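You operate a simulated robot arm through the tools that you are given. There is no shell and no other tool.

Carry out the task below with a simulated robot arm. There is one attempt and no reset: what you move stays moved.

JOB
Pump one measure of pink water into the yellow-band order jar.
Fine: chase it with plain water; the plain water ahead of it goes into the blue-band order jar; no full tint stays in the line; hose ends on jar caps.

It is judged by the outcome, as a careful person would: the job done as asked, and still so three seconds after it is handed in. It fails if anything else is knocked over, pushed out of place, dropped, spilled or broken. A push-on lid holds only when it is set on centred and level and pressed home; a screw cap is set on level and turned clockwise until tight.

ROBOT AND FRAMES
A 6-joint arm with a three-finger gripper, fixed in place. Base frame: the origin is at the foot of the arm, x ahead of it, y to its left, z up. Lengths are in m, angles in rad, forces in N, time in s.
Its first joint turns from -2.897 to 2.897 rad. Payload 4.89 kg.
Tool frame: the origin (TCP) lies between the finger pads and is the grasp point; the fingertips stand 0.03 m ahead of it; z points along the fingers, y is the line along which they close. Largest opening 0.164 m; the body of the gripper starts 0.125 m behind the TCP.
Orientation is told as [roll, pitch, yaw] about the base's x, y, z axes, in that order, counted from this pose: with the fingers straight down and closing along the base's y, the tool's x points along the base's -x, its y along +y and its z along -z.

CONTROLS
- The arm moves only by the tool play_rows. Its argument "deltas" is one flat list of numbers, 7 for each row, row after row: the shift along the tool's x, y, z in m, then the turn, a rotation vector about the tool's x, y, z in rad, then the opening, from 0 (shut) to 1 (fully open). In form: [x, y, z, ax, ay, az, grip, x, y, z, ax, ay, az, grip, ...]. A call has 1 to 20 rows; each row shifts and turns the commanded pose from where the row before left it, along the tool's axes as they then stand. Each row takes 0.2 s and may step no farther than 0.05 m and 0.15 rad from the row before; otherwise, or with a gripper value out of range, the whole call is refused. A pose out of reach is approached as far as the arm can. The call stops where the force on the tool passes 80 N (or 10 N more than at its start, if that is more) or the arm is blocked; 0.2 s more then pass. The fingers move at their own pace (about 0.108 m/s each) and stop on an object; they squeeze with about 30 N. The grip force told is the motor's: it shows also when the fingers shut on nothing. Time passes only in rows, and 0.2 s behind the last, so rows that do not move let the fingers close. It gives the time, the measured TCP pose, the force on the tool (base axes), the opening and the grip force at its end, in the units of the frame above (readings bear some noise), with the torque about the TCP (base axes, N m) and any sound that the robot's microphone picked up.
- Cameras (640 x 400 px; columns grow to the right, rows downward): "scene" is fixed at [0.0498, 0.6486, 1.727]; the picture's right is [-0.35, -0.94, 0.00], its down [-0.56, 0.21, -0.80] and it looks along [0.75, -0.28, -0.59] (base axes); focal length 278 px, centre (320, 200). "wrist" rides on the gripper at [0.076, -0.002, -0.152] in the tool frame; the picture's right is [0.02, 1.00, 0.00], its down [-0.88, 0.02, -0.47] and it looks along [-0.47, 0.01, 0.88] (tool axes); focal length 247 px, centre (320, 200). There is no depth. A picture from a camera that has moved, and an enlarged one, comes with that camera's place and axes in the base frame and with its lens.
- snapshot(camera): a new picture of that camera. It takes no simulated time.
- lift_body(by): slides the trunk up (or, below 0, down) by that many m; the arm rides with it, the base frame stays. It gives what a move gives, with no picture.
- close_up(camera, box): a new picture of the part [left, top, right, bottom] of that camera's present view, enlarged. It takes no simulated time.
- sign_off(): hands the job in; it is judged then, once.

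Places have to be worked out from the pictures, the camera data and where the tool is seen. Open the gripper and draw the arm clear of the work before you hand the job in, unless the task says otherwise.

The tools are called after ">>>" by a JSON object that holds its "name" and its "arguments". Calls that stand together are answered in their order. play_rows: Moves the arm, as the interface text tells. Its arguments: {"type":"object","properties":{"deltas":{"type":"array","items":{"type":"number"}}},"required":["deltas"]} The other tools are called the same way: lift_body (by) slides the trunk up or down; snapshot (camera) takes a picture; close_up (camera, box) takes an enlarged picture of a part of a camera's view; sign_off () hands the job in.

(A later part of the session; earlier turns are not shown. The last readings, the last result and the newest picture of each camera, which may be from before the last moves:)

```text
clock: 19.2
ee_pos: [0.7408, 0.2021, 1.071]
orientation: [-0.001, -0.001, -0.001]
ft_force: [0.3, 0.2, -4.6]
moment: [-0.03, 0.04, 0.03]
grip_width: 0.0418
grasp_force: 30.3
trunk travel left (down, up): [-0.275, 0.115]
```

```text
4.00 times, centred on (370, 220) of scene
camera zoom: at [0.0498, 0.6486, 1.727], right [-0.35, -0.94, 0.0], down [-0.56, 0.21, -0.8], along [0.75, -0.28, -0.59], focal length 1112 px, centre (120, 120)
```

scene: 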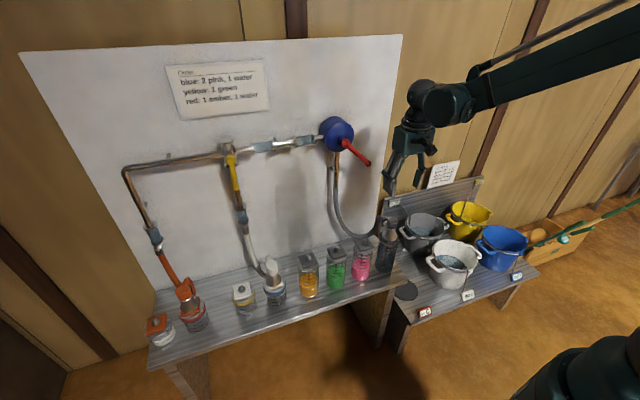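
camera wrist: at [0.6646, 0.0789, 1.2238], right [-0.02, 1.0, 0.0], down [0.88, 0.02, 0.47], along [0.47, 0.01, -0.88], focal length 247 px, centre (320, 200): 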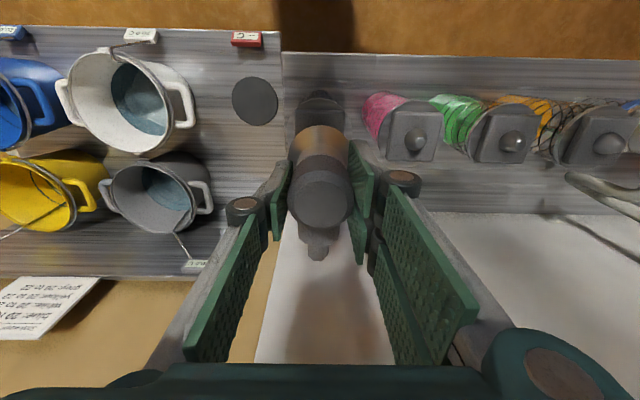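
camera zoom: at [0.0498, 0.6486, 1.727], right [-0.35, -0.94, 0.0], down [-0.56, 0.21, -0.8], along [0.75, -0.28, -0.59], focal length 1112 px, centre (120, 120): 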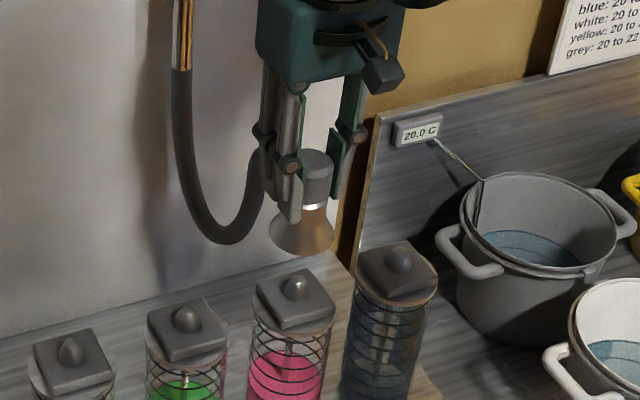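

The cone is centred over the pink cap to about a millimetre. I lower it onto the nipple, slowly at the end.

>>> {"name": "play_rows", "arguments": {"deltas": [0, 0, 0.03, 0, 0, 0, 0, 0, 0, 0.025, 0, 0, 0, 0, 0, 0, 0.015, 0, 0, 0, 0, 0, 0, 0.008, 0, 0, 0, 0, 0, 0, 0.002, 0, 0, 0, 0]}}

>>> {"name": "close_up", "arguments": {"camera": "wrist", "box": [240, 90, 400, 190]}}

>>> {"name": "close_up", "arguments": {"camera": "scene", "box": [320, 190, 420, 290]}}

```text
clock: 20.4
ee_pos: [0.7403, 0.201, 0.9917]
orientation: [0.001, -0.001, 0.001]
ft_force: [3.4, 0.4, 13.3]
moment: [0.06, -0.14, -0.07]
grip_width: 0.0418
grasp_force: 29.9
trunk travel left (down, up): [-0.275, 0.115]
```

```text
4.00 times, centred on (320, 140) of wrist
camera zoom: at [0.6652, 0.1992, 1.1437], right [-0.02, 1.0, 0.0], down [0.88, 0.02, 0.47], along [0.47, 0.01, -0.88], focal length 988 px, centre (320, 440)
```

zoom: 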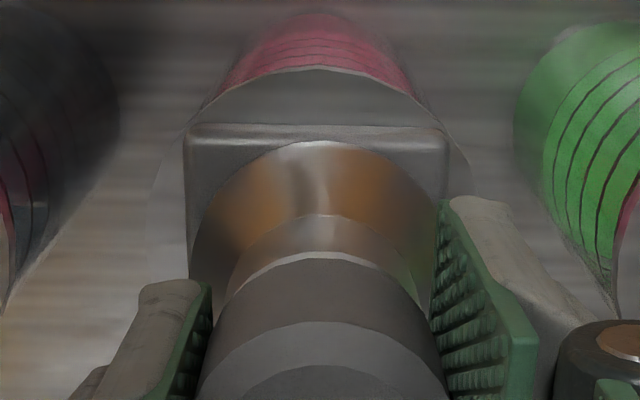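

```text
4.00 times, centred on (370, 240) of scene
camera zoom: at [0.0498, 0.6486, 1.727], right [-0.35, -0.94, 0.0], down [-0.56, 0.21, -0.8], along [0.75, -0.28, -0.59], focal length 1112 px, centre (120, 40)
```

zoom: 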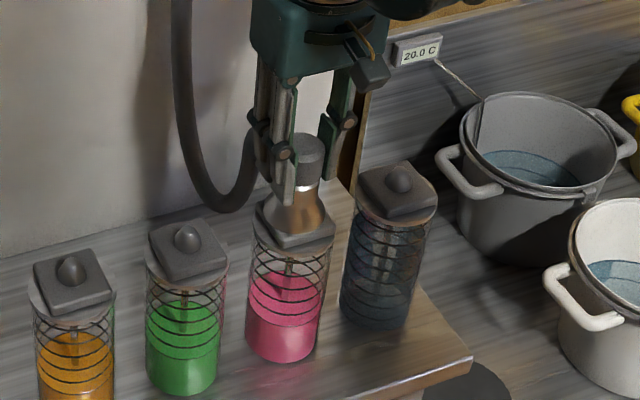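

Contact force of about 13 N at the same height as before shows it is seated. I open the fingers and rise straight up, then check that it stays on.

>>> {"name": "play_rows", "arguments": {"deltas": [0, 0, 0, 0, 0, 0, 0.35, 0, 0, 0, 0, 0, 0, 0.6, 0, 0, 0, 0, 0, 0, 0.6, 0, 0, -0.04, 0, 0, 0, 0.6, 0, 0, -0.04, 0, 0, 0, 0.6, 0, 0, -0.04, 0, 0, 0, 0.6]}}

>>> {"name": "close_up", "arguments": {"camera": "scene", "box": [320, 190, 420, 290]}}

>>> {"name": "snapshot", "arguments": {"camera": "wrist"}}

```text
clock: 21.8
ee_pos: [0.7411, 0.2024, 1.1118]
orientation: [-0.002, -0.001, -0.001]
ft_force: [0.4, 0.2, 0.0]
moment: [-0.01, 0.05, 0.01]
grip_width: 0.0985
grasp_force: 0.2
trunk travel left (down, up): [-0.275, 0.115]
```

```text
4.00 times, centred on (370, 240) of scene
camera zoom: at [0.0498, 0.6486, 1.727], right [-0.35, -0.94, 0.0], down [-0.56, 0.21, -0.8], along [0.75, -0.28, -0.59], focal length 1112 px, centre (120, 40)
```

zoom: 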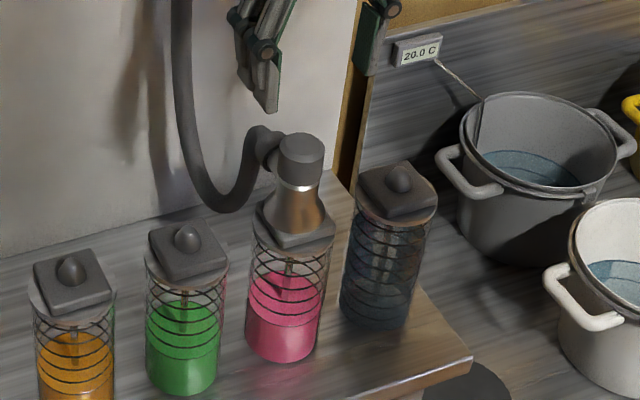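

```text
taken
camera wrist: at [0.6649, 0.2001, 1.2643], right [-0.02, 1.0, 0.0], down [0.88, 0.02, 0.47], along [0.47, 0.01, -0.88], focal length 247 px, centre (320, 200)
```

wrist: 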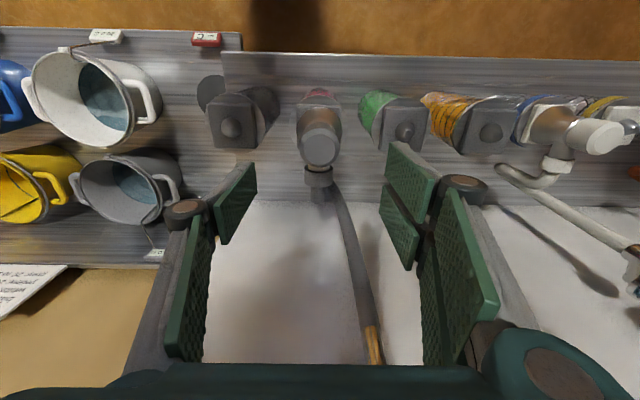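

The intake sits upright on the pink cap. Now to the pump: I rise in front of it and turn the tool to point straight at the board.

>>> {"name": "play_rows", "arguments": {"deltas": [0.005, -0.006, -0.0475, 0, 0, 0, 0.6, 0.005, -0.006, -0.0475, 0, 0, 0, 0.6, 0.005, -0.006, -0.0475, 0, 0, 0, 0.5, 0.005, -0.006, -0.0475, 0, 0, 0, 0.45, 0, 0, 0, 0, -0.15, 0, 0.45, 0, 0, 0, 0, -0.15, 0, 0.45, 0, 0, 0, 0, -0.15, 0, 0.45, 0, 0, 0, 0, -0.15, 0, 0.45, 0, 0, 0, 0, -0.15, 0, 0.45, 0, 0, 0, 0, -0.15, 0, 0.45, 0, 0, 0, 0, -0.15, 0, 0.45, 0, 0, 0, 0, -0.15, 0, 0.45, 0, 0, 0, 0, -0.15, 0, 0.45, 0, 0, 0, 0, -0.15, 0, 0.45, 0, 0, 0, 0, -0.07, 0, 0.45]}}

>>> {"name": "snapshot", "arguments": {"camera": "wrist"}}

>>> {"name": "snapshot", "arguments": {"camera": "scene"}}

```text
clock: 25.0
ee_pos: [0.7202, 0.1783, 1.2991]
orientation: [0.099, -1.572, -0.099]
ft_force: [0.1, 0.3, -0.1]
moment: [-0.01, -0.02, -0.02]
grip_width: 0.0741
grasp_force: 0.1
trunk travel left (down, up): [-0.275, 0.115]
```

```text
taken
camera wrist: at [0.5689, 0.1754, 1.2237], right [0.0, 1.0, -0.02], down [-0.47, 0.02, 0.88], along [0.88, 0.01, 0.47], focal length 247 px, centre (320, 200)
```

wrist: 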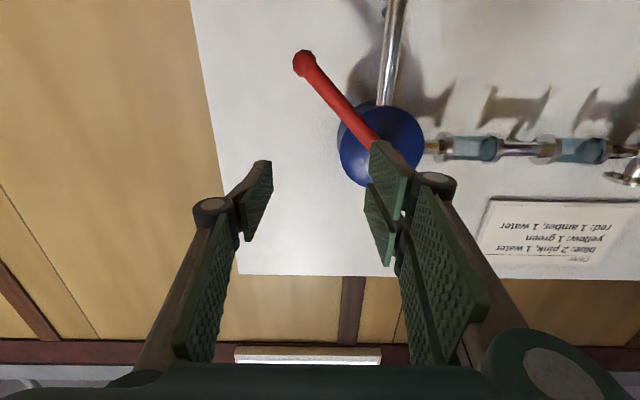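

```text
taken
```

scene: 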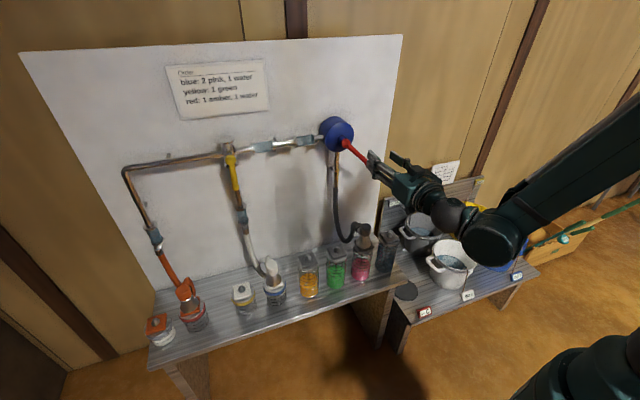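

The lever end reads (0.847, 0.158, 1.219) with the hub up-left. I roll the tool 45° so the fingers straddle the lever, and line up in front of it.

>>> {"name": "play_rows", "arguments": {"deltas": [0, 0, 0, 0, 0, -0.131, 0.45, 0, 0, 0, 0, 0, -0.131, 0.45, 0, 0, 0, 0, 0, -0.131, 0.45, 0, 0, 0, 0, 0, -0.131, 0.45, 0, 0, 0, 0, 0, -0.131, 0.45, 0, 0, 0, 0, 0, -0.131, 0.45, 0.0237, 0.0209, 0, 0, 0, 0, 0.45, 0.0237, 0.0209, 0, 0, 0, 0, 0.45]}}

>>> {"name": "snapshot", "arguments": {"camera": "wrist"}}

>>> {"name": "close_up", "arguments": {"camera": "scene", "box": [300, 100, 460, 200]}}

```text
clock: 26.8
ee_pos: [0.7238, 0.1747, 1.2484]
orientation: [-1.565, -0.785, 1.566]
ft_force: [-0.8, -0.9, 0.3]
moment: [0.01, 0.07, 0.04]
grip_width: 0.0738
grasp_force: 0.0
out of reach, approached as far as the arm can: row 8
trunk travel left (down, up): [-0.275, 0.115]
```

```text
taken
camera wrist: at [0.5717, 0.1191, 1.197], right [0.0, 0.69, -0.72], down [-0.47, 0.64, 0.61], along [0.88, 0.34, 0.32], focal length 247 px, centre (320, 200)
```

wrist: 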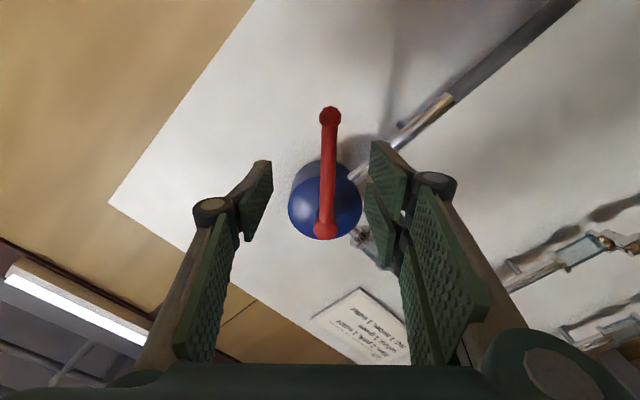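

```text
4.00 times, centred on (380, 150) of scene
camera zoom: at [0.0498, 0.6486, 1.727], right [-0.35, -0.94, 0.0], down [-0.56, 0.21, -0.8], along [0.75, -0.28, -0.59], focal length 1112 px, centre (80, 400)
```

zoom: 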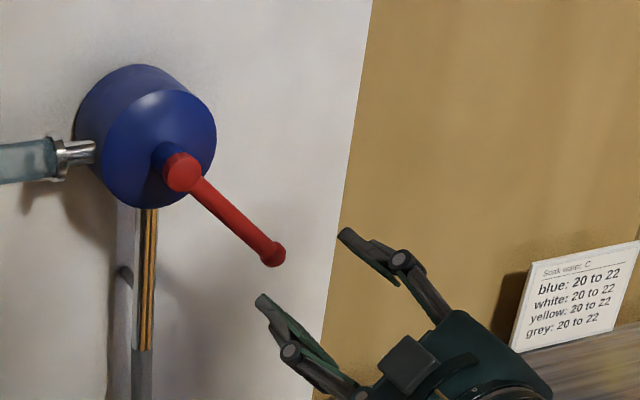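

The lever lies centred between the open fingers, hub at (0.850, 0.257, 1.319). I go forward 12 cm to straddle it without touching.

>>> {"name": "play_rows", "arguments": {"deltas": [0, 0, 0.04, 0, 0, 0, 0.45, 0, 0, 0.04, 0, 0, 0, 0.45, 0, 0, 0.038, 0, 0, 0, 0.45]}}

>>> {"name": "snapshot", "arguments": {"camera": "wrist"}}

>>> {"name": "close_up", "arguments": {"camera": "scene", "box": [290, 90, 450, 190]}}

>>> {"name": "close_up", "arguments": {"camera": "scene", "box": [340, 220, 400, 290]}}

>>> {"name": "close_up", "arguments": {"camera": "scene", "box": [225, 240, 305, 310]}}

```text
clock: 27.6
ee_pos: [0.8426, 0.1752, 1.2502]
orientation: [-1.569, -0.785, 1.568]
ft_force: [-0.7, -0.2, 0.2]
moment: [-0.04, 0.08, -0.03]
grip_width: 0.074
grasp_force: 0.0
trunk travel left (down, up): [-0.275, 0.115]
```

```text
taken
camera wrist: at [0.6915, 0.1194, 1.1964], right [0.0, 0.69, -0.72], down [-0.47, 0.64, 0.61], along [0.88, 0.34, 0.33], focal length 247 px, centre (320, 200)
```

wrist: 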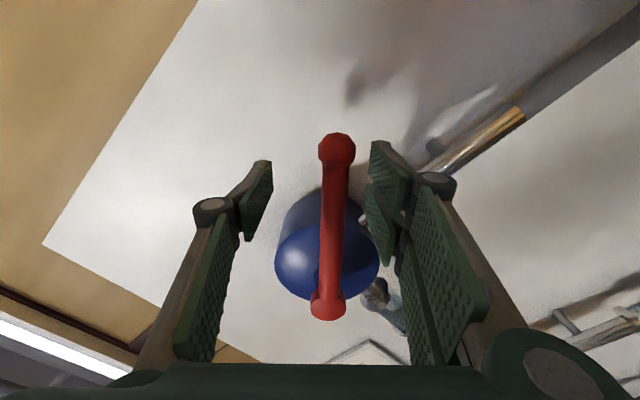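

```text
4.00 times, centred on (370, 140) of scene
camera zoom: at [0.0498, 0.6486, 1.727], right [-0.35, -0.94, 0.0], down [-0.56, 0.21, -0.8], along [0.75, -0.28, -0.59], focal length 1112 px, centre (120, 440)
```

zoom: 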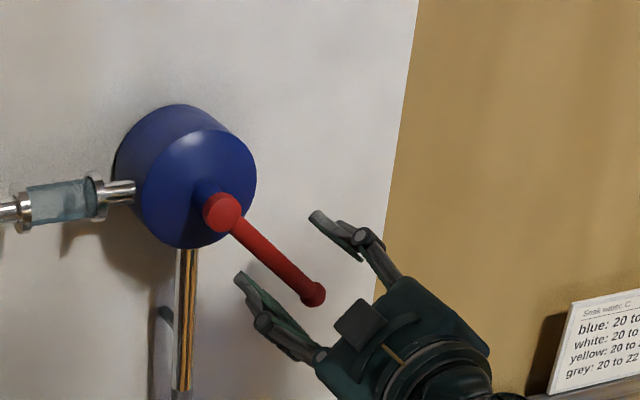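

```text
5.71 times, centred on (370, 255) of scene
camera zoom: at [0.0498, 0.6486, 1.727], right [-0.35, -0.94, 0.0], down [-0.56, 0.21, -0.8], along [0.75, -0.28, -0.59], focal length 1588 px, centre (34, -114)
```

zoom: 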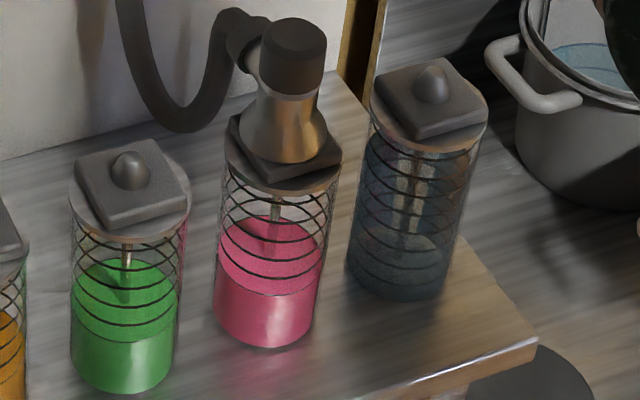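

```text
5.71 times, centred on (265, 275) of scene
camera zoom: at [0.0498, 0.6486, 1.727], right [-0.35, -0.94, 0.0], down [-0.56, 0.21, -0.8], along [0.75, -0.28, -0.59], focal length 1588 px, centre (634, -229)
```

zoom: 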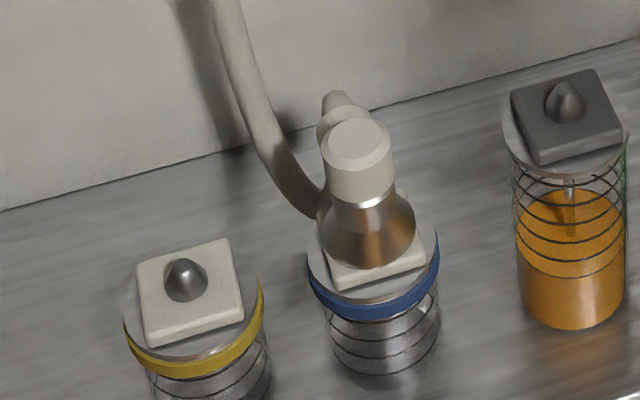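

The lever is straddled without contact; all order jars still look empty. I narrow the gap to a loose cage, recentre, and gently feel towards the downward side for a stop.

>>> {"name": "play_rows", "arguments": {"deltas": [0, 0.009, 0, 0, 0, 0, 0.3, 0, 0, 0, 0, 0, 0, 0.25, 0, 0, 0, 0, 0, 0, 0.25]}}

>>> {"name": "snapshot", "arguments": {"camera": "wrist"}}

```text
clock: 28.4
ee_pos: [0.843, 0.1818, 1.2422]
orientation: [-1.568, -0.784, 1.568]
ft_force: [-0.1, -0.6, -0.7]
moment: [0.0, 0.01, -0.03]
grip_width: 0.0413
grasp_force: 0.1
trunk travel left (down, up): [-0.275, 0.115]
```

```text
taken
camera wrist: at [0.6912, 0.1258, 1.1902], right [0.0, 0.69, -0.72], down [-0.47, 0.64, 0.61], along [0.88, 0.34, 0.33], focal length 247 px, centre (320, 200)
```

wrist: 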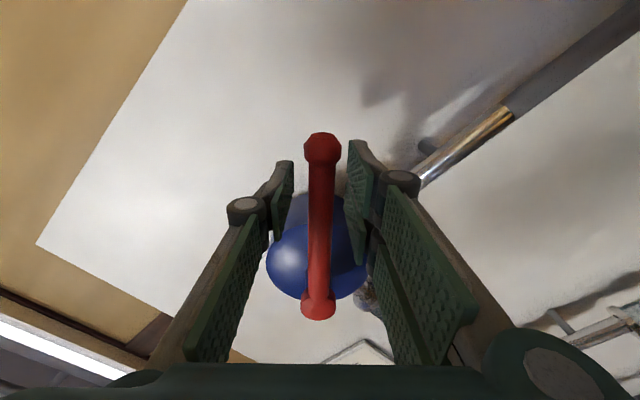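

The lever is centred between the pads. I nudge 1.6 cm towards the downward side and read the force.

>>> {"name": "play_rows", "arguments": {"deltas": [0, 0.008, 0, 0, 0, 0, 0.25, 0, 0.004, 0, 0, 0, 0, 0.25, 0, 0.004, 0, 0, 0, 0, 0.25]}}

>>> {"name": "close_up", "arguments": {"camera": "wrist", "box": [220, 110, 420, 330]}}

```text
clock: 29.2
ee_pos: [0.8423, 0.1923, 1.2313]
orientation: [-1.568, -0.783, 1.572]
ft_force: [-1.1, -1.7, 1.4]
moment: [0.01, -0.01, 0.01]
grip_width: 0.042
grasp_force: 0.5
trunk travel left (down, up): [-0.275, 0.115]
```

```text
1.82 times, centred on (320, 220) of wrist
camera zoom: at [0.6907, 0.1368, 1.1793], right [0.0, 0.69, -0.72], down [-0.47, 0.64, 0.61], along [0.88, 0.34, 0.33], focal length 449 px, centre (320, 164)
```

zoom: 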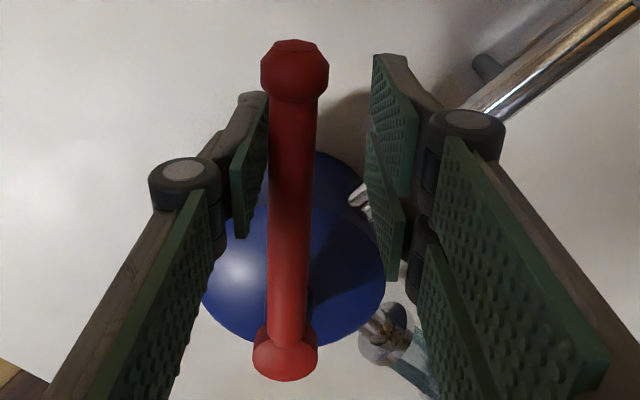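

Only about 2 N so far, right at contact. I push a little further on the same side, turning with the lever, and watch whether it yields.

>>> {"name": "play_rows", "arguments": {"deltas": [0, 0.004, 0, 0, 0, 0, 0.25, 0, 0.004, 0, 0, 0, 0, 0.25]}}

>>> {"name": "close_up", "arguments": {"camera": "wrist", "box": [220, 110, 420, 330]}}

>>> {"name": "close_up", "arguments": {"camera": "scene", "box": [290, 90, 450, 190]}}

```text
clock: 29.8
ee_pos: [0.8417, 0.1977, 1.2261]
orientation: [-1.571, -0.784, 1.569]
ft_force: [0.6, -2.3, 1.9]
moment: [0.01, 0.01, 0.06]
grip_width: 0.042
grasp_force: 0.3
trunk travel left (down, up): [-0.275, 0.115]
```

```text
1.82 times, centred on (320, 220) of wrist
camera zoom: at [0.691, 0.1427, 1.1731], right [0.0, 0.69, -0.72], down [-0.47, 0.64, 0.61], along [0.88, 0.34, 0.33], focal length 449 px, centre (320, 164)
```

zoom: 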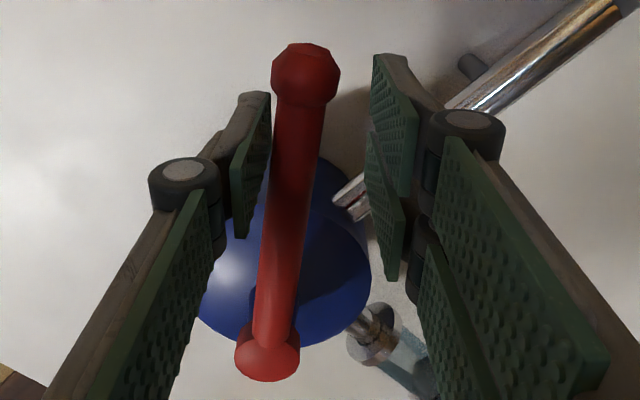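

```text
4.00 times, centred on (370, 140) of scene
camera zoom: at [0.0498, 0.6486, 1.727], right [-0.35, -0.94, 0.0], down [-0.56, 0.21, -0.8], along [0.75, -0.28, -0.59], focal length 1112 px, centre (120, 440)
```

zoom: 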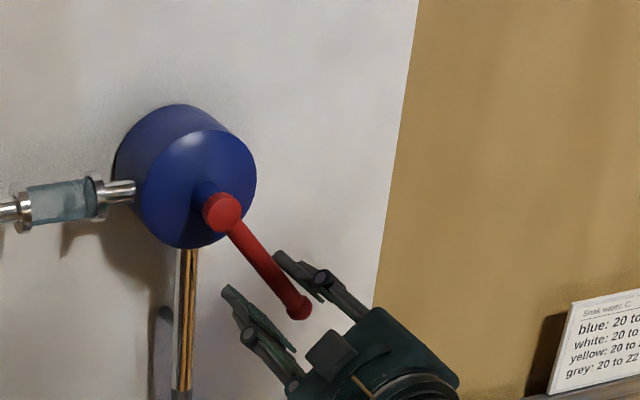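

It yields easily at about 3 N with no sound, so it was not at a lower stop. I keep turning the same way, following the arc about the hub, 0.4 rad more, and look at the glasses.

>>> {"name": "play_rows", "arguments": {"deltas": [-0.0029, 0.0106, 0, 0, 0, 0.1, 0.25, -0.0029, 0.0106, 0, 0, 0, 0.1, 0.25, -0.0029, 0.0106, 0, 0, 0, 0.1, 0.25, -0.0029, 0.0106, 0, 0, 0, 0.1, 0.25]}}

>>> {"name": "snapshot", "arguments": {"camera": "wrist"}}

>>> {"name": "close_up", "arguments": {"camera": "scene", "box": [250, 90, 410, 190]}}

>>> {"name": "close_up", "arguments": {"camera": "scene", "box": [340, 220, 400, 290]}}

```text
clock: 30.8
ee_pos: [0.8418, 0.2384, 1.2095]
orientation: [-1.568, -1.184, 1.567]
ft_force: [0.8, -2.4, -1.4]
moment: [0.09, 0.03, 0.05]
grip_width: 0.0419
grasp_force: 0.6
trunk travel left (down, up): [-0.275, 0.115]
```

```text
taken
camera wrist: at [0.6907, 0.2083, 1.1402], right [0.0, 0.92, -0.4], down [-0.47, 0.35, 0.81], along [0.88, 0.19, 0.43], focal length 247 px, centre (320, 200)
```

wrist: 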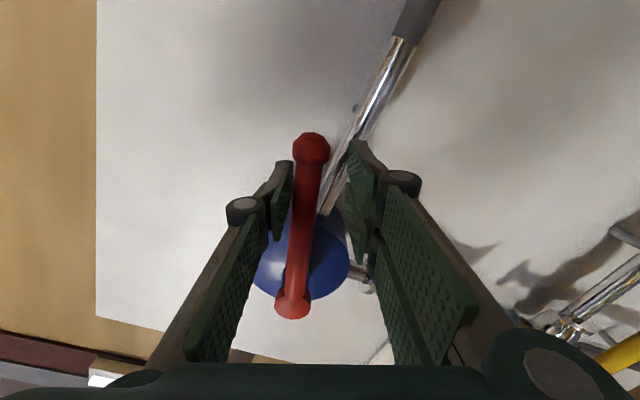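

```text
4.00 times, centred on (330, 140) of scene
camera zoom: at [0.0498, 0.6486, 1.727], right [-0.35, -0.94, 0.0], down [-0.56, 0.21, -0.8], along [0.75, -0.28, -0.59], focal length 1112 px, centre (280, 440)
```

zoom: 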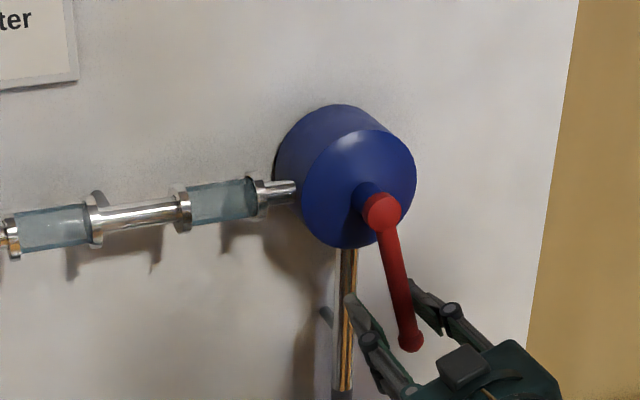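

```text
5.71 times, centred on (370, 255) of scene
camera zoom: at [0.0498, 0.6486, 1.727], right [-0.35, -0.94, 0.0], down [-0.56, 0.21, -0.8], along [0.75, -0.28, -0.59], focal length 1588 px, centre (34, -114)
```

zoom: 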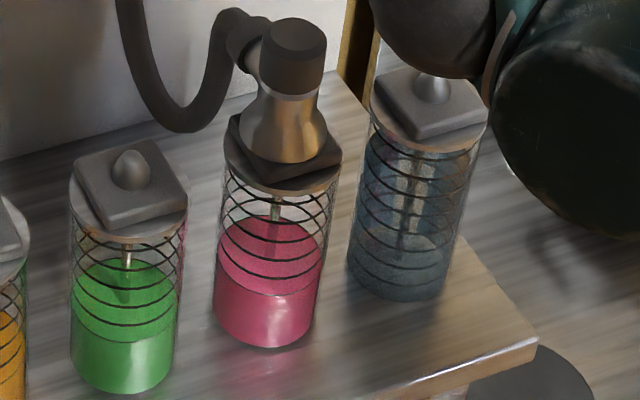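

The lever follows freely. The arm's elbow shows up near the supply jars in this view, so I check the whole scene before going on.

>>> {"name": "snapshot", "arguments": {"camera": "scene"}}

```text
taken
```

scene: 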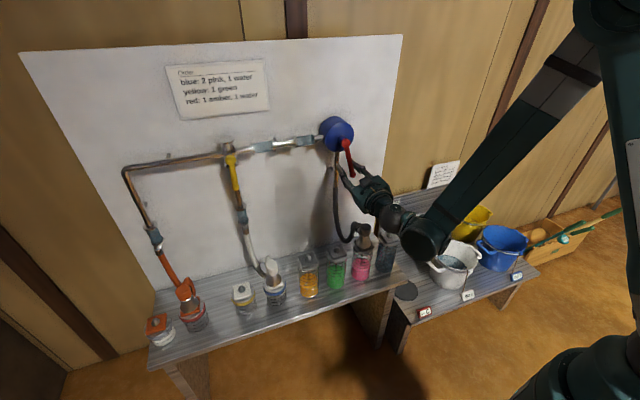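

The elbow is well in front and above the jars, so the way is clear. I keep turning the lever clockwise (past straight down) another 0.6 rad and watch for a stop or any flow.

>>> {"name": "play_rows", "arguments": {"deltas": [-0.0048, 0.0158, 0, 0, 0, 0.15, 0.25, -0.0048, 0.0158, 0, 0, 0, 0.15, 0.25, -0.0048, 0.0158, 0, 0, 0, 0.15, 0.25, -0.0048, 0.0158, 0, 0, 0, 0.15, 0.25]}}

>>> {"name": "snapshot", "arguments": {"camera": "wrist"}}

>>> {"name": "snapshot", "arguments": {"camera": "scene"}}

>>> {"name": "close_up", "arguments": {"camera": "scene", "box": [340, 220, 400, 290]}}

```text
clock: 31.8
ee_pos: [0.8421, 0.3049, 1.2189]
orientation: [1.563, -1.355, -1.563]
ft_force: [-0.2, -1.6, -2.3]
moment: [0.08, 0.0, 0.06]
grip_width: 0.0422
grasp_force: 1.5
trunk travel left (down, up): [-0.275, 0.115]
```

```text
taken
camera wrist: at [0.6903, 0.3177, 1.1438], right [0.0, 0.98, 0.19], down [-0.47, -0.17, 0.87], along [0.88, -0.09, 0.46], focal length 247 px, centre (320, 200)
```

wrist: 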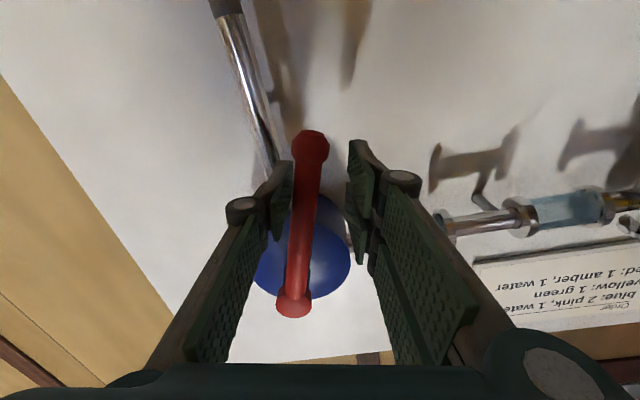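

```text
taken
```

scene: 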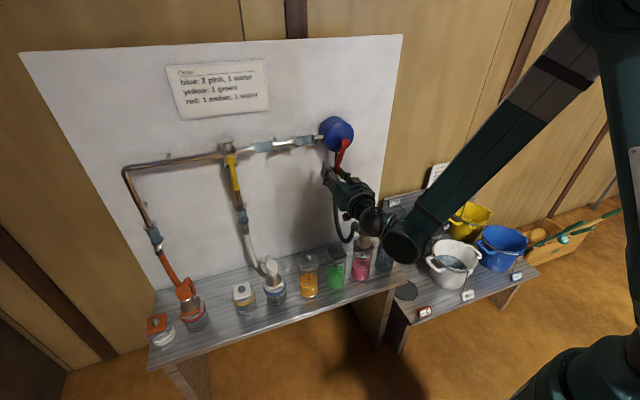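

```text
5.71 times, centred on (370, 255) of scene
camera zoom: at [0.0498, 0.6486, 1.727], right [-0.35, -0.94, 0.0], down [-0.56, 0.21, -0.8], along [0.75, -0.28, -0.59], focal length 1588 px, centre (34, -114)
```

zoom: 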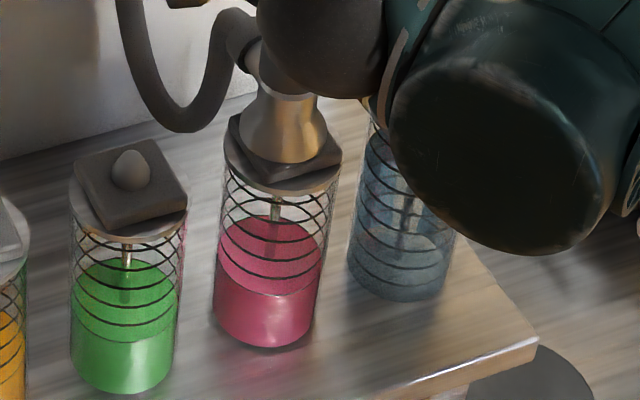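

The lever passes straight down and on to the left: it is a full-turn crank. I check the blue jar and the pink level closely for any change before deciding on direction.

>>> {"name": "close_up", "arguments": {"camera": "scene", "box": [225, 240, 305, 310]}}

>>> {"name": "close_up", "arguments": {"camera": "scene", "box": [345, 240, 385, 285]}}

>>> {"name": "close_up", "arguments": {"camera": "scene", "box": [235, 125, 345, 165]}}

```text
5.71 times, centred on (265, 275) of scene
camera zoom: at [0.0498, 0.6486, 1.727], right [-0.35, -0.94, 0.0], down [-0.56, 0.21, -0.8], along [0.75, -0.28, -0.59], focal length 1588 px, centre (634, -229)
```

zoom: 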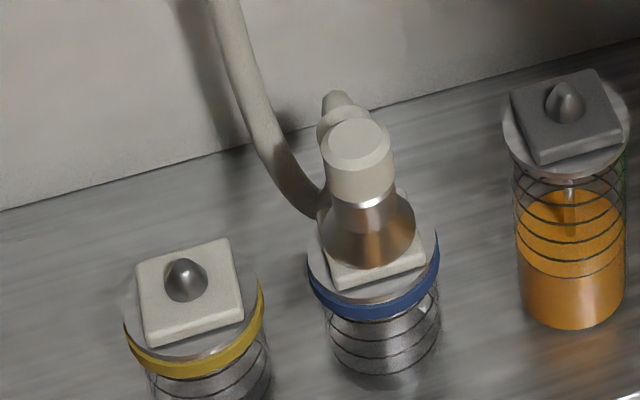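

```text
8.89 times, centred on (365, 262) of scene
camera zoom: at [0.0498, 0.6486, 1.727], right [-0.35, -0.94, 0.0], down [-0.56, 0.21, -0.8], along [0.75, -0.28, -0.59], focal length 2470 px, centre (-80, -356)
```

zoom: 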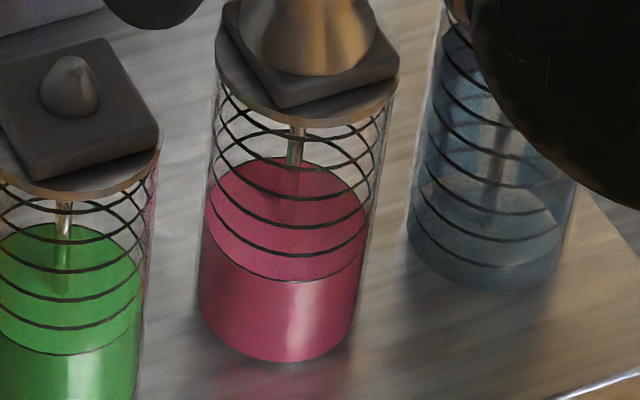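

```text
5.82 times, centred on (290, 145) of scene
camera zoom: at [0.0498, 0.6486, 1.727], right [-0.35, -0.94, 0.0], down [-0.56, 0.21, -0.8], along [0.75, -0.28, -0.59], focal length 1617 px, centre (494, 520)
```

zoom: 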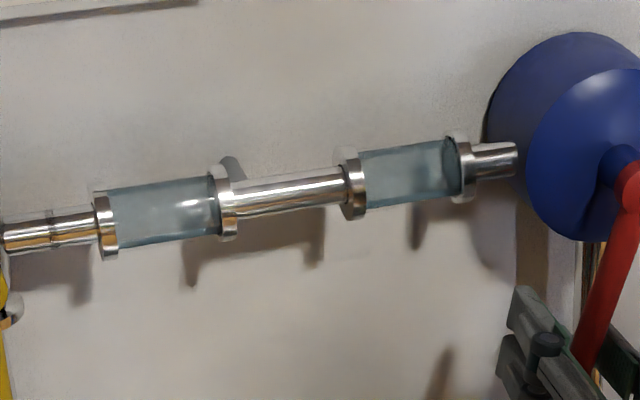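

No visible flow change yet after about 64° of crank. A closed finger pushing around the circle needs no tool roll, so I back out, close the fingers, level the roll and place them behind the lever on its trailing side.

>>> {"name": "play_rows", "arguments": {"deltas": [0, -0.008, 0, 0, 0, 0, 0.25, 0, 0, -0.035, 0, 0, 0, 0.25, 0, 0, -0.037, 0, 0, 0, 0.25, 0, 0, 0, 0, 0, -0.1075, 0, 0, 0, 0, 0, 0, -0.1075, 0, 0, -0.025, 0, 0, 0, 0, 0, 0, -0.025, 0, 0, 0, 0, 0]}}

>>> {"name": "snapshot", "arguments": {"camera": "wrist"}}

>>> {"name": "close_up", "arguments": {"camera": "scene", "box": [290, 90, 450, 190]}}

```text
clock: 33.4
ee_pos: [0.7701, 0.2471, 1.2171]
orientation: [-1.079, -1.566, 1.081]
ft_force: [0.9, 0.4, -0.1]
moment: [-0.01, -0.04, -0.14]
grip_width: 0.0
grasp_force: 30.2
trunk travel left (down, up): [-0.275, 0.115]
```

```text
taken
camera wrist: at [0.6189, 0.2447, 1.1405], right [0.0, 1.0, -0.02], down [-0.47, 0.02, 0.88], along [0.88, 0.01, 0.47], focal length 247 px, centre (320, 200)
```

wrist: 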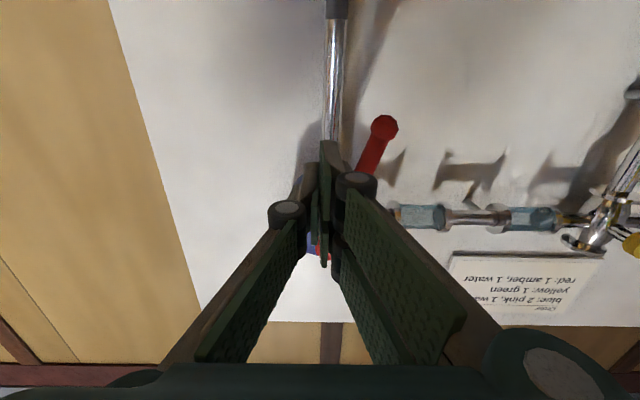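

```text
4.00 times, centred on (370, 140) of scene
camera zoom: at [0.0498, 0.6486, 1.727], right [-0.35, -0.94, 0.0], down [-0.56, 0.21, -0.8], along [0.75, -0.28, -0.59], focal length 1112 px, centre (120, 440)
```

zoom: 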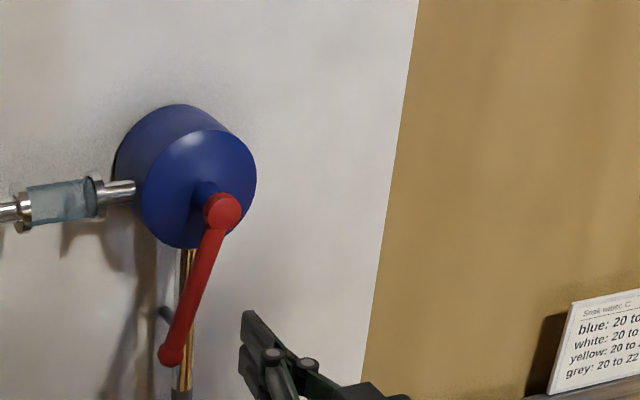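

The lever stayed where I left it (19.6° past down). I move in behind it with closed fingers and push it round to about the 9-o'clock position.

>>> {"name": "play_rows", "arguments": {"deltas": [0, 0, 0.031, 0, 0, 0, 0, 0, 0, 0.031, 0, 0, 0, 0, -0.0001, 0.02097, 0, 0, 0, 0, 0, -0.00437, 0.02052, 0, 0, 0, 0, 0, -0.00845, 0.0192, 0, 0, 0, 0, 0, -0.01218, 0.01708, 0, 0, 0, 0, 0, -0.0154, 0.01424, 0, 0, 0, 0, 0, -0.01798, 0.01081, 0, 0, 0, 0, 0, -0.0198, 0.00692, 0, 0, 0, 0, 0]}}

>>> {"name": "close_up", "arguments": {"camera": "scene", "box": [230, 90, 390, 190]}}

>>> {"name": "close_up", "arguments": {"camera": "scene", "box": [345, 240, 385, 285]}}

>>> {"name": "close_up", "arguments": {"camera": "scene", "box": [225, 240, 305, 310]}}

```text
clock: 34.7
ee_pos: [0.8335, 0.298, 1.2272]
orientation: [0.724, -1.559, -0.738]
ft_force: [2.3, -23.5, -49.1]
moment: [0.11, 0.5, -0.22]
grip_width: 0.0002
grasp_force: 30.0
trunk travel left (down, up): [-0.275, 0.115]
stopped in row 6: the force on the tool passed its limit at 119 N (the readings are from after the stop); the commanded pose is now the measured one
```

```text
4.00 times, centred on (310, 140) of scene
camera zoom: at [0.0498, 0.6486, 1.727], right [-0.35, -0.94, 0.0], down [-0.56, 0.21, -0.8], along [0.75, -0.28, -0.59], focal length 1112 px, centre (360, 440)
```

zoom: 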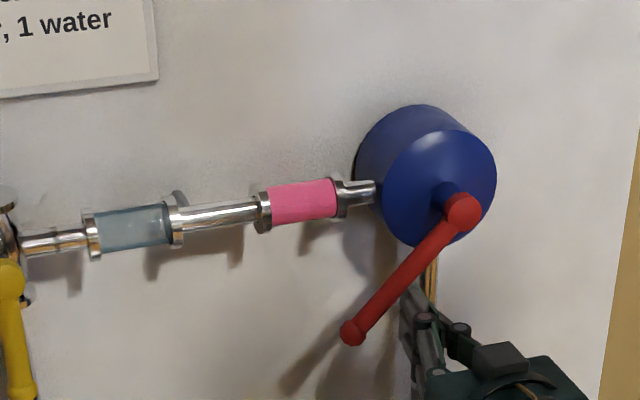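

```text
8.89 times, centred on (365, 262) of scene
camera zoom: at [0.0498, 0.6486, 1.727], right [-0.35, -0.94, 0.0], down [-0.56, 0.21, -0.8], along [0.75, -0.28, -0.59], focal length 2470 px, centre (-80, -356)
```

zoom: 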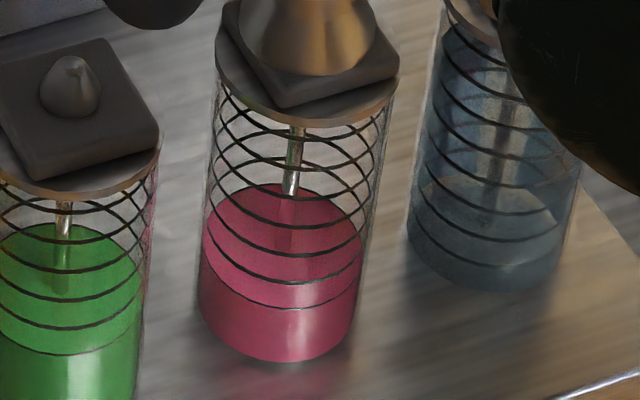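

```text
5.71 times, centred on (265, 275) of scene
camera zoom: at [0.0498, 0.6486, 1.727], right [-0.35, -0.94, 0.0], down [-0.56, 0.21, -0.8], along [0.75, -0.28, -0.59], focal length 1588 px, centre (634, -229)
```

zoom: 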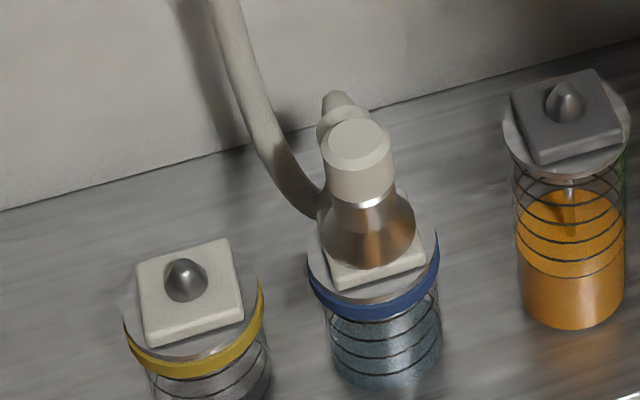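

Very telling: the lever hit a stop at 45° on the left, one full swing delivered exactly one measure — the first glass is all pink, the pink jar dropped one ring, and the blue jar received plain water. I back off now and turn the tool down so the intake can go back to plain water before any further swing.

>>> {"name": "play_rows", "arguments": {"deltas": [0.012, -0.01, 0, 0, 0, 0, 0, 0, 0, -0.035, 0, 0, 0, 0, 0, 0, -0.04, 0, 0, 0, 0, -0.04, 0, -0.02, 0, 0, 0, 0, -0.04, 0, -0.02, 0, 0, 0, 0, 0, 0, 0, 0, 0.15, 0, 0, 0, 0, 0, 0, 0.15, 0, 0, 0, 0, 0, 0, 0.15, 0, 0, 0, 0, 0, 0, 0.15, 0, 0, 0, 0, 0, 0, 0.15, 0, 0, 0, 0, 0, 0, 0.15, 0, 0, 0, 0, 0, 0, 0.15, 0, 0, 0, 0, 0, 0, 0.15, 0, 0.2, 0, 0, 0, 0, 0.15, 0, 0.4, 0, 0, 0, 0, 0.15, 0, 0.6, 0, 0, 0, 0, 0.07, 0, 0.6]}}

>>> {"name": "snapshot", "arguments": {"camera": "scene"}}

>>> {"name": "snapshot", "arguments": {"camera": "wrist"}}

```text
clock: 38.1
ee_pos: [0.715, 0.2921, 1.298]
orientation: [0.004, 0.006, -0.011]
ft_force: [0.0, -0.2, -0.7]
moment: [-0.03, 0.04, -0.03]
grip_width: 0.0985
grasp_force: 0.1
trunk travel left (down, up): [-0.275, 0.115]
```

```text
taken
```

scene: 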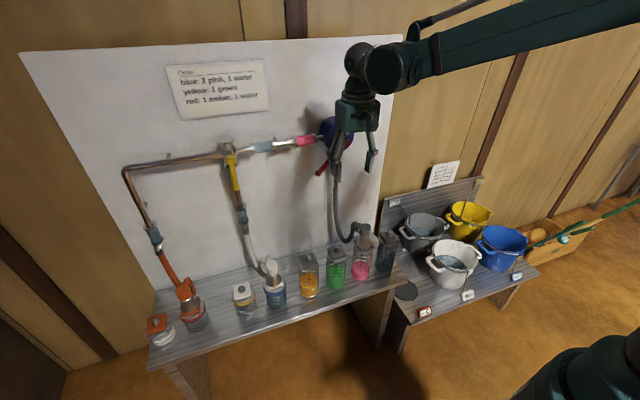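

```text
taken
camera wrist: at [0.641, 0.291, 1.4508], right [-0.01, 1.0, 0.0], down [0.88, 0.01, 0.47], along [0.47, 0.01, -0.88], focal length 247 px, centre (320, 200)
```

wrist: 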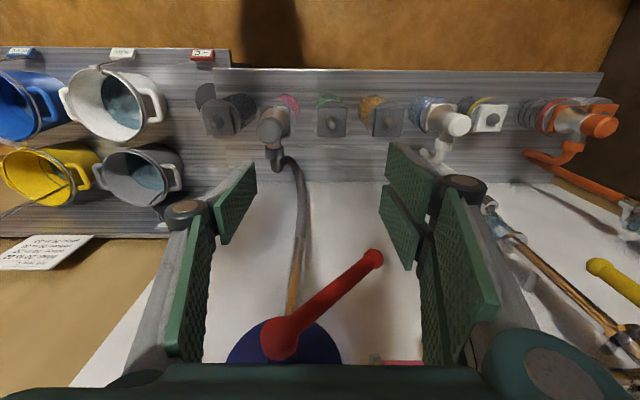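

The lever is at the left stop, pink fills the first glass. I move above the intake end on the pink jar and check alignment.

>>> {"name": "play_rows", "arguments": {"deltas": [-0.005, -0.0182, 0.0396, 0.004, -0.006, -0.011, 0.6, -0.005, -0.0182, 0.0396, 0, 0, 0, 0.6, -0.005, -0.0182, 0.0396, 0, 0, 0, 0.6, -0.005, -0.0182, 0.0396, 0, 0, 0, 0.6, -0.005, -0.0182, 0.0396, 0, 0, 0, 0.6]}}

>>> {"name": "close_up", "arguments": {"camera": "wrist", "box": [200, 80, 440, 230]}}

>>> {"name": "close_up", "arguments": {"camera": "scene", "box": [220, 110, 360, 310]}}

>>> {"name": "close_up", "arguments": {"camera": "scene", "box": [225, 240, 305, 310]}}

```text
clock: 39.3
ee_pos: [0.7409, 0.2019, 1.0998]
orientation: [0.0, -0.003, -0.001]
ft_force: [-0.9, 0.6, 0.7]
moment: [-0.01, -0.19, 0.0]
grip_width: 0.0984
grasp_force: 0.0
trunk travel left (down, up): [-0.275, 0.115]
```

```text
2.67 times, centred on (320, 155) of wrist
camera zoom: at [0.6641, 0.1997, 1.2521], right [-0.02, 1.0, 0.0], down [0.88, 0.02, 0.48], along [0.48, 0.01, -0.88], focal length 659 px, centre (320, 320)
```

zoom: 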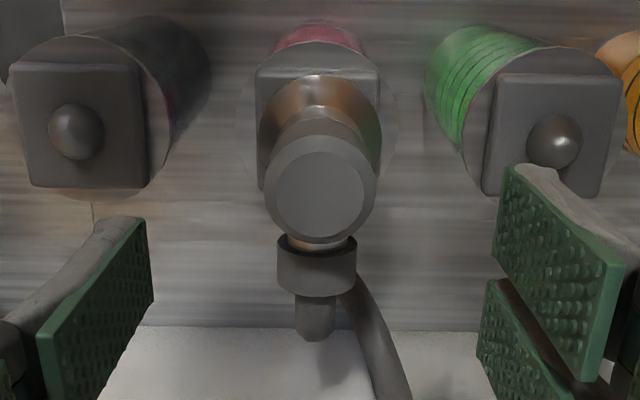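

```text
2.00 times, centred on (290, 210) of scene
camera zoom: at [0.0498, 0.6486, 1.727], right [-0.35, -0.94, 0.0], down [-0.56, 0.21, -0.8], along [0.75, -0.28, -0.59], focal length 556 px, centre (380, 180)
```

zoom: 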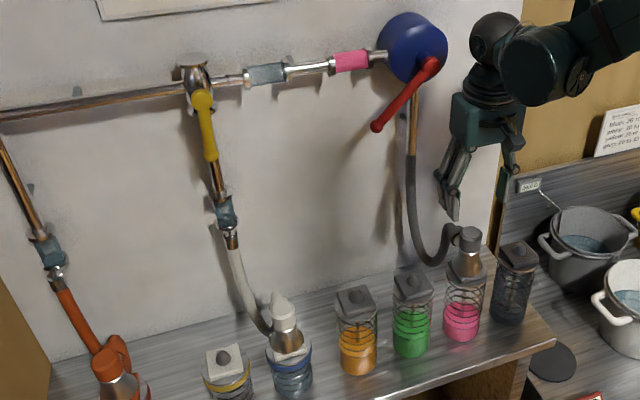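

```text
5.71 times, centred on (265, 275) of scene
camera zoom: at [0.0498, 0.6486, 1.727], right [-0.35, -0.94, 0.0], down [-0.56, 0.21, -0.8], along [0.75, -0.28, -0.59], focal length 1588 px, centre (634, -229)
```

zoom: 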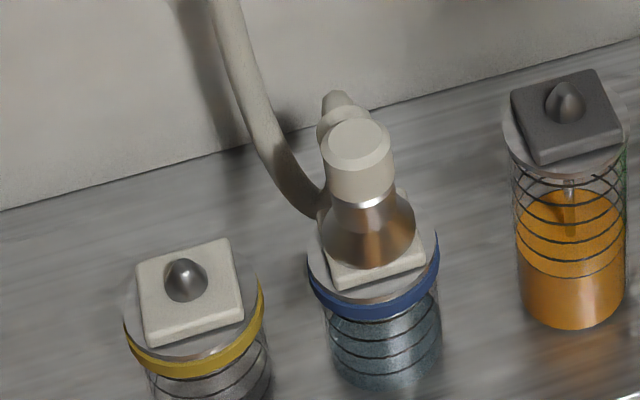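

Aligned: knob at (0.7416, 0.2013). I descend, grip it, lift 8 cm and carry it 12 cm back over the plain-water jar.

>>> {"name": "play_rows", "arguments": {"deltas": [0, 0, 0.036, 0, 0, 0, 0.6, 0, 0, 0.036, 0, 0, 0, 0.6, 0, 0, 0.0365, 0, 0, 0, 0.6, 0, 0, 0, 0, 0, 0, 0, 0, 0, 0, 0, 0, 0, 0, 0, 0, 0, 0, 0, 0, 0, 0, 0, -0.02, 0, 0, 0, 0, 0, 0, -0.03, 0, 0, 0, 0, 0, 0, -0.03, 0, 0, 0, 0]}}

>>> {"name": "close_up", "arguments": {"camera": "scene", "box": [320, 170, 440, 290]}}

>>> {"name": "snapshot", "arguments": {"camera": "wrist"}}

```text
clock: 41.3
ee_pos: [0.7424, 0.2013, 1.0719]
orientation: [-0.001, -0.002, 0.0]
ft_force: [0.7, -0.2, -5.0]
moment: [-0.01, 0.08, 0.01]
grip_width: 0.0417
grasp_force: 29.9
trunk travel left (down, up): [-0.275, 0.115]
```

```text
3.33 times, centred on (380, 230) of scene
camera zoom: at [0.0498, 0.6486, 1.727], right [-0.35, -0.94, 0.0], down [-0.56, 0.21, -0.8], along [0.75, -0.28, -0.59], focal length 926 px, centre (120, 100)
```

zoom: 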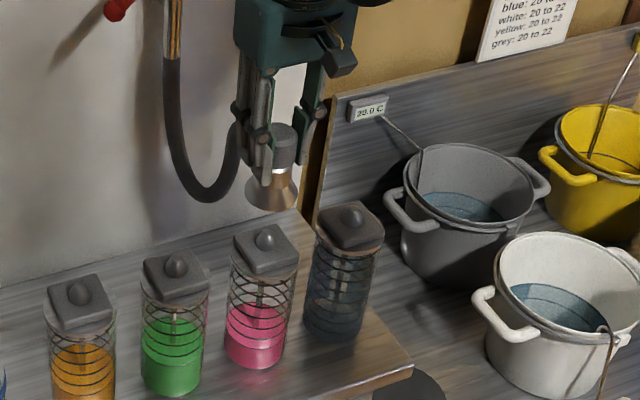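

```text
taken
camera wrist: at [0.6657, 0.1993, 1.2235], right [-0.02, 1.0, 0.0], down [0.88, 0.02, 0.48], along [0.48, 0.01, -0.88], focal length 247 px, centre (320, 200)
```

wrist: 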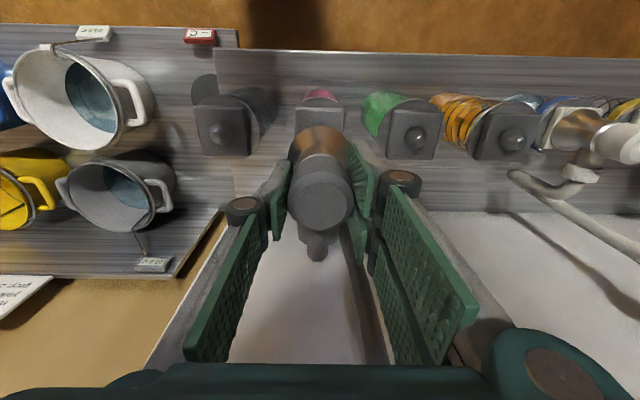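

Gripped and lifted cleanly; the pink jar did not move. I carry it 12 cm back over the plain-water cap and verify alignment.

>>> {"name": "play_rows", "arguments": {"deltas": [0.0003, -0.0399, 0, 0, 0, 0, 0, 0.0003, -0.0399, 0, 0, 0, 0, 0, 0.0003, -0.0398, 0, 0, 0, 0, 0, 0, 0, 0, 0, 0, 0, 0]}}

>>> {"name": "close_up", "arguments": {"camera": "wrist", "box": [240, 70, 400, 170]}}

>>> {"name": "close_up", "arguments": {"camera": "scene", "box": [320, 170, 440, 290]}}

```text
clock: 42.3
ee_pos: [0.7412, 0.0819, 1.0711]
orientation: [-0.001, -0.004, -0.001]
ft_force: [0.0, -0.9, -3.4]
moment: [0.15, -0.02, 0.01]
grip_width: 0.0419
grasp_force: 29.9
trunk travel left (down, up): [-0.275, 0.115]
```

```text
4.00 times, centred on (320, 120) of wrist
camera zoom: at [0.6645, 0.0792, 1.2238], right [-0.02, 1.0, 0.0], down [0.88, 0.02, 0.48], along [0.48, 0.01, -0.88], focal length 988 px, centre (320, 520)
```

zoom: 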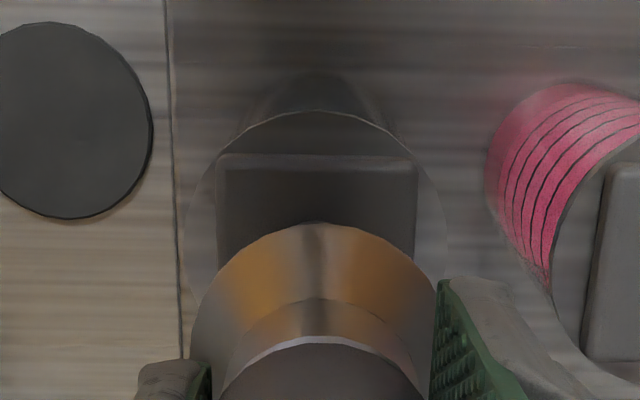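

```text
3.33 times, centred on (380, 230) of scene
camera zoom: at [0.0498, 0.6486, 1.727], right [-0.35, -0.94, 0.0], down [-0.56, 0.21, -0.8], along [0.75, -0.28, -0.59], focal length 926 px, centre (120, 100)
```

zoom: 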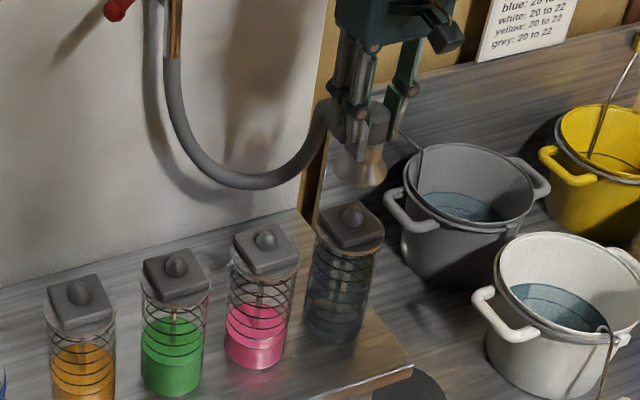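

Alignment matches the earlier good one. I lower it onto the plain-water cap and release.

>>> {"name": "play_rows", "arguments": {"deltas": [0, 0, 0.03, 0, 0, 0, 0, 0, 0, 0.025, 0, 0, 0, 0, 0, 0, 0.015, 0, 0, 0, 0, 0, 0, 0.008, 0, 0, 0, 0, 0, 0, 0.002, 0, 0, 0, 0]}}

>>> {"name": "close_up", "arguments": {"camera": "scene", "box": [340, 190, 440, 290]}}

>>> {"name": "close_up", "arguments": {"camera": "wrist", "box": [240, 90, 400, 190]}}

```text
clock: 43.5
ee_pos: [0.7402, 0.0819, 0.9912]
orientation: [-0.001, -0.004, -0.001]
ft_force: [-2.8, -4.3, 3.2]
moment: [-0.2, -0.03, -0.05]
grip_width: 0.042
grasp_force: 30.0
trunk travel left (down, up): [-0.275, 0.115]
```

```text
4.00 times, centred on (390, 240) of scene
camera zoom: at [0.0498, 0.6486, 1.727], right [-0.35, -0.94, 0.0], down [-0.56, 0.21, -0.8], along [0.75, -0.28, -0.59], focal length 1112 px, centre (40, 40)
```

zoom: 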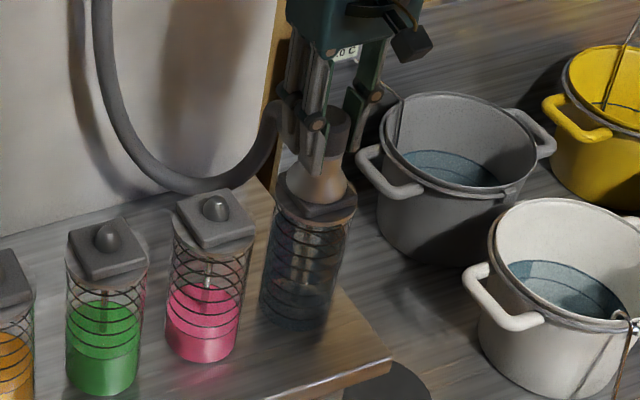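

```text
4.00 times, centred on (320, 140) of wrist
camera zoom: at [0.6641, 0.0797, 1.1435], right [-0.02, 1.0, 0.0], down [0.88, 0.02, 0.48], along [0.48, 0.01, -0.88], focal length 988 px, centre (320, 440)
```

zoom: 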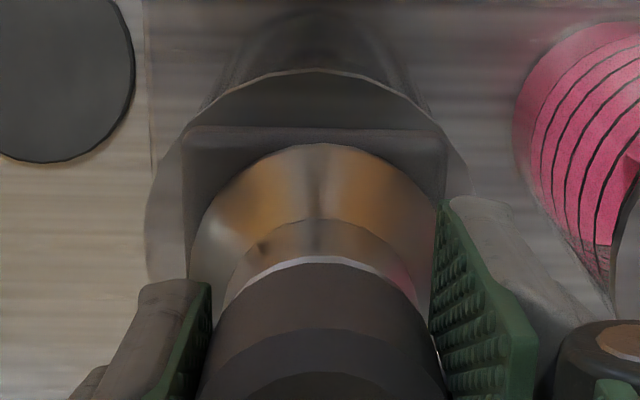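

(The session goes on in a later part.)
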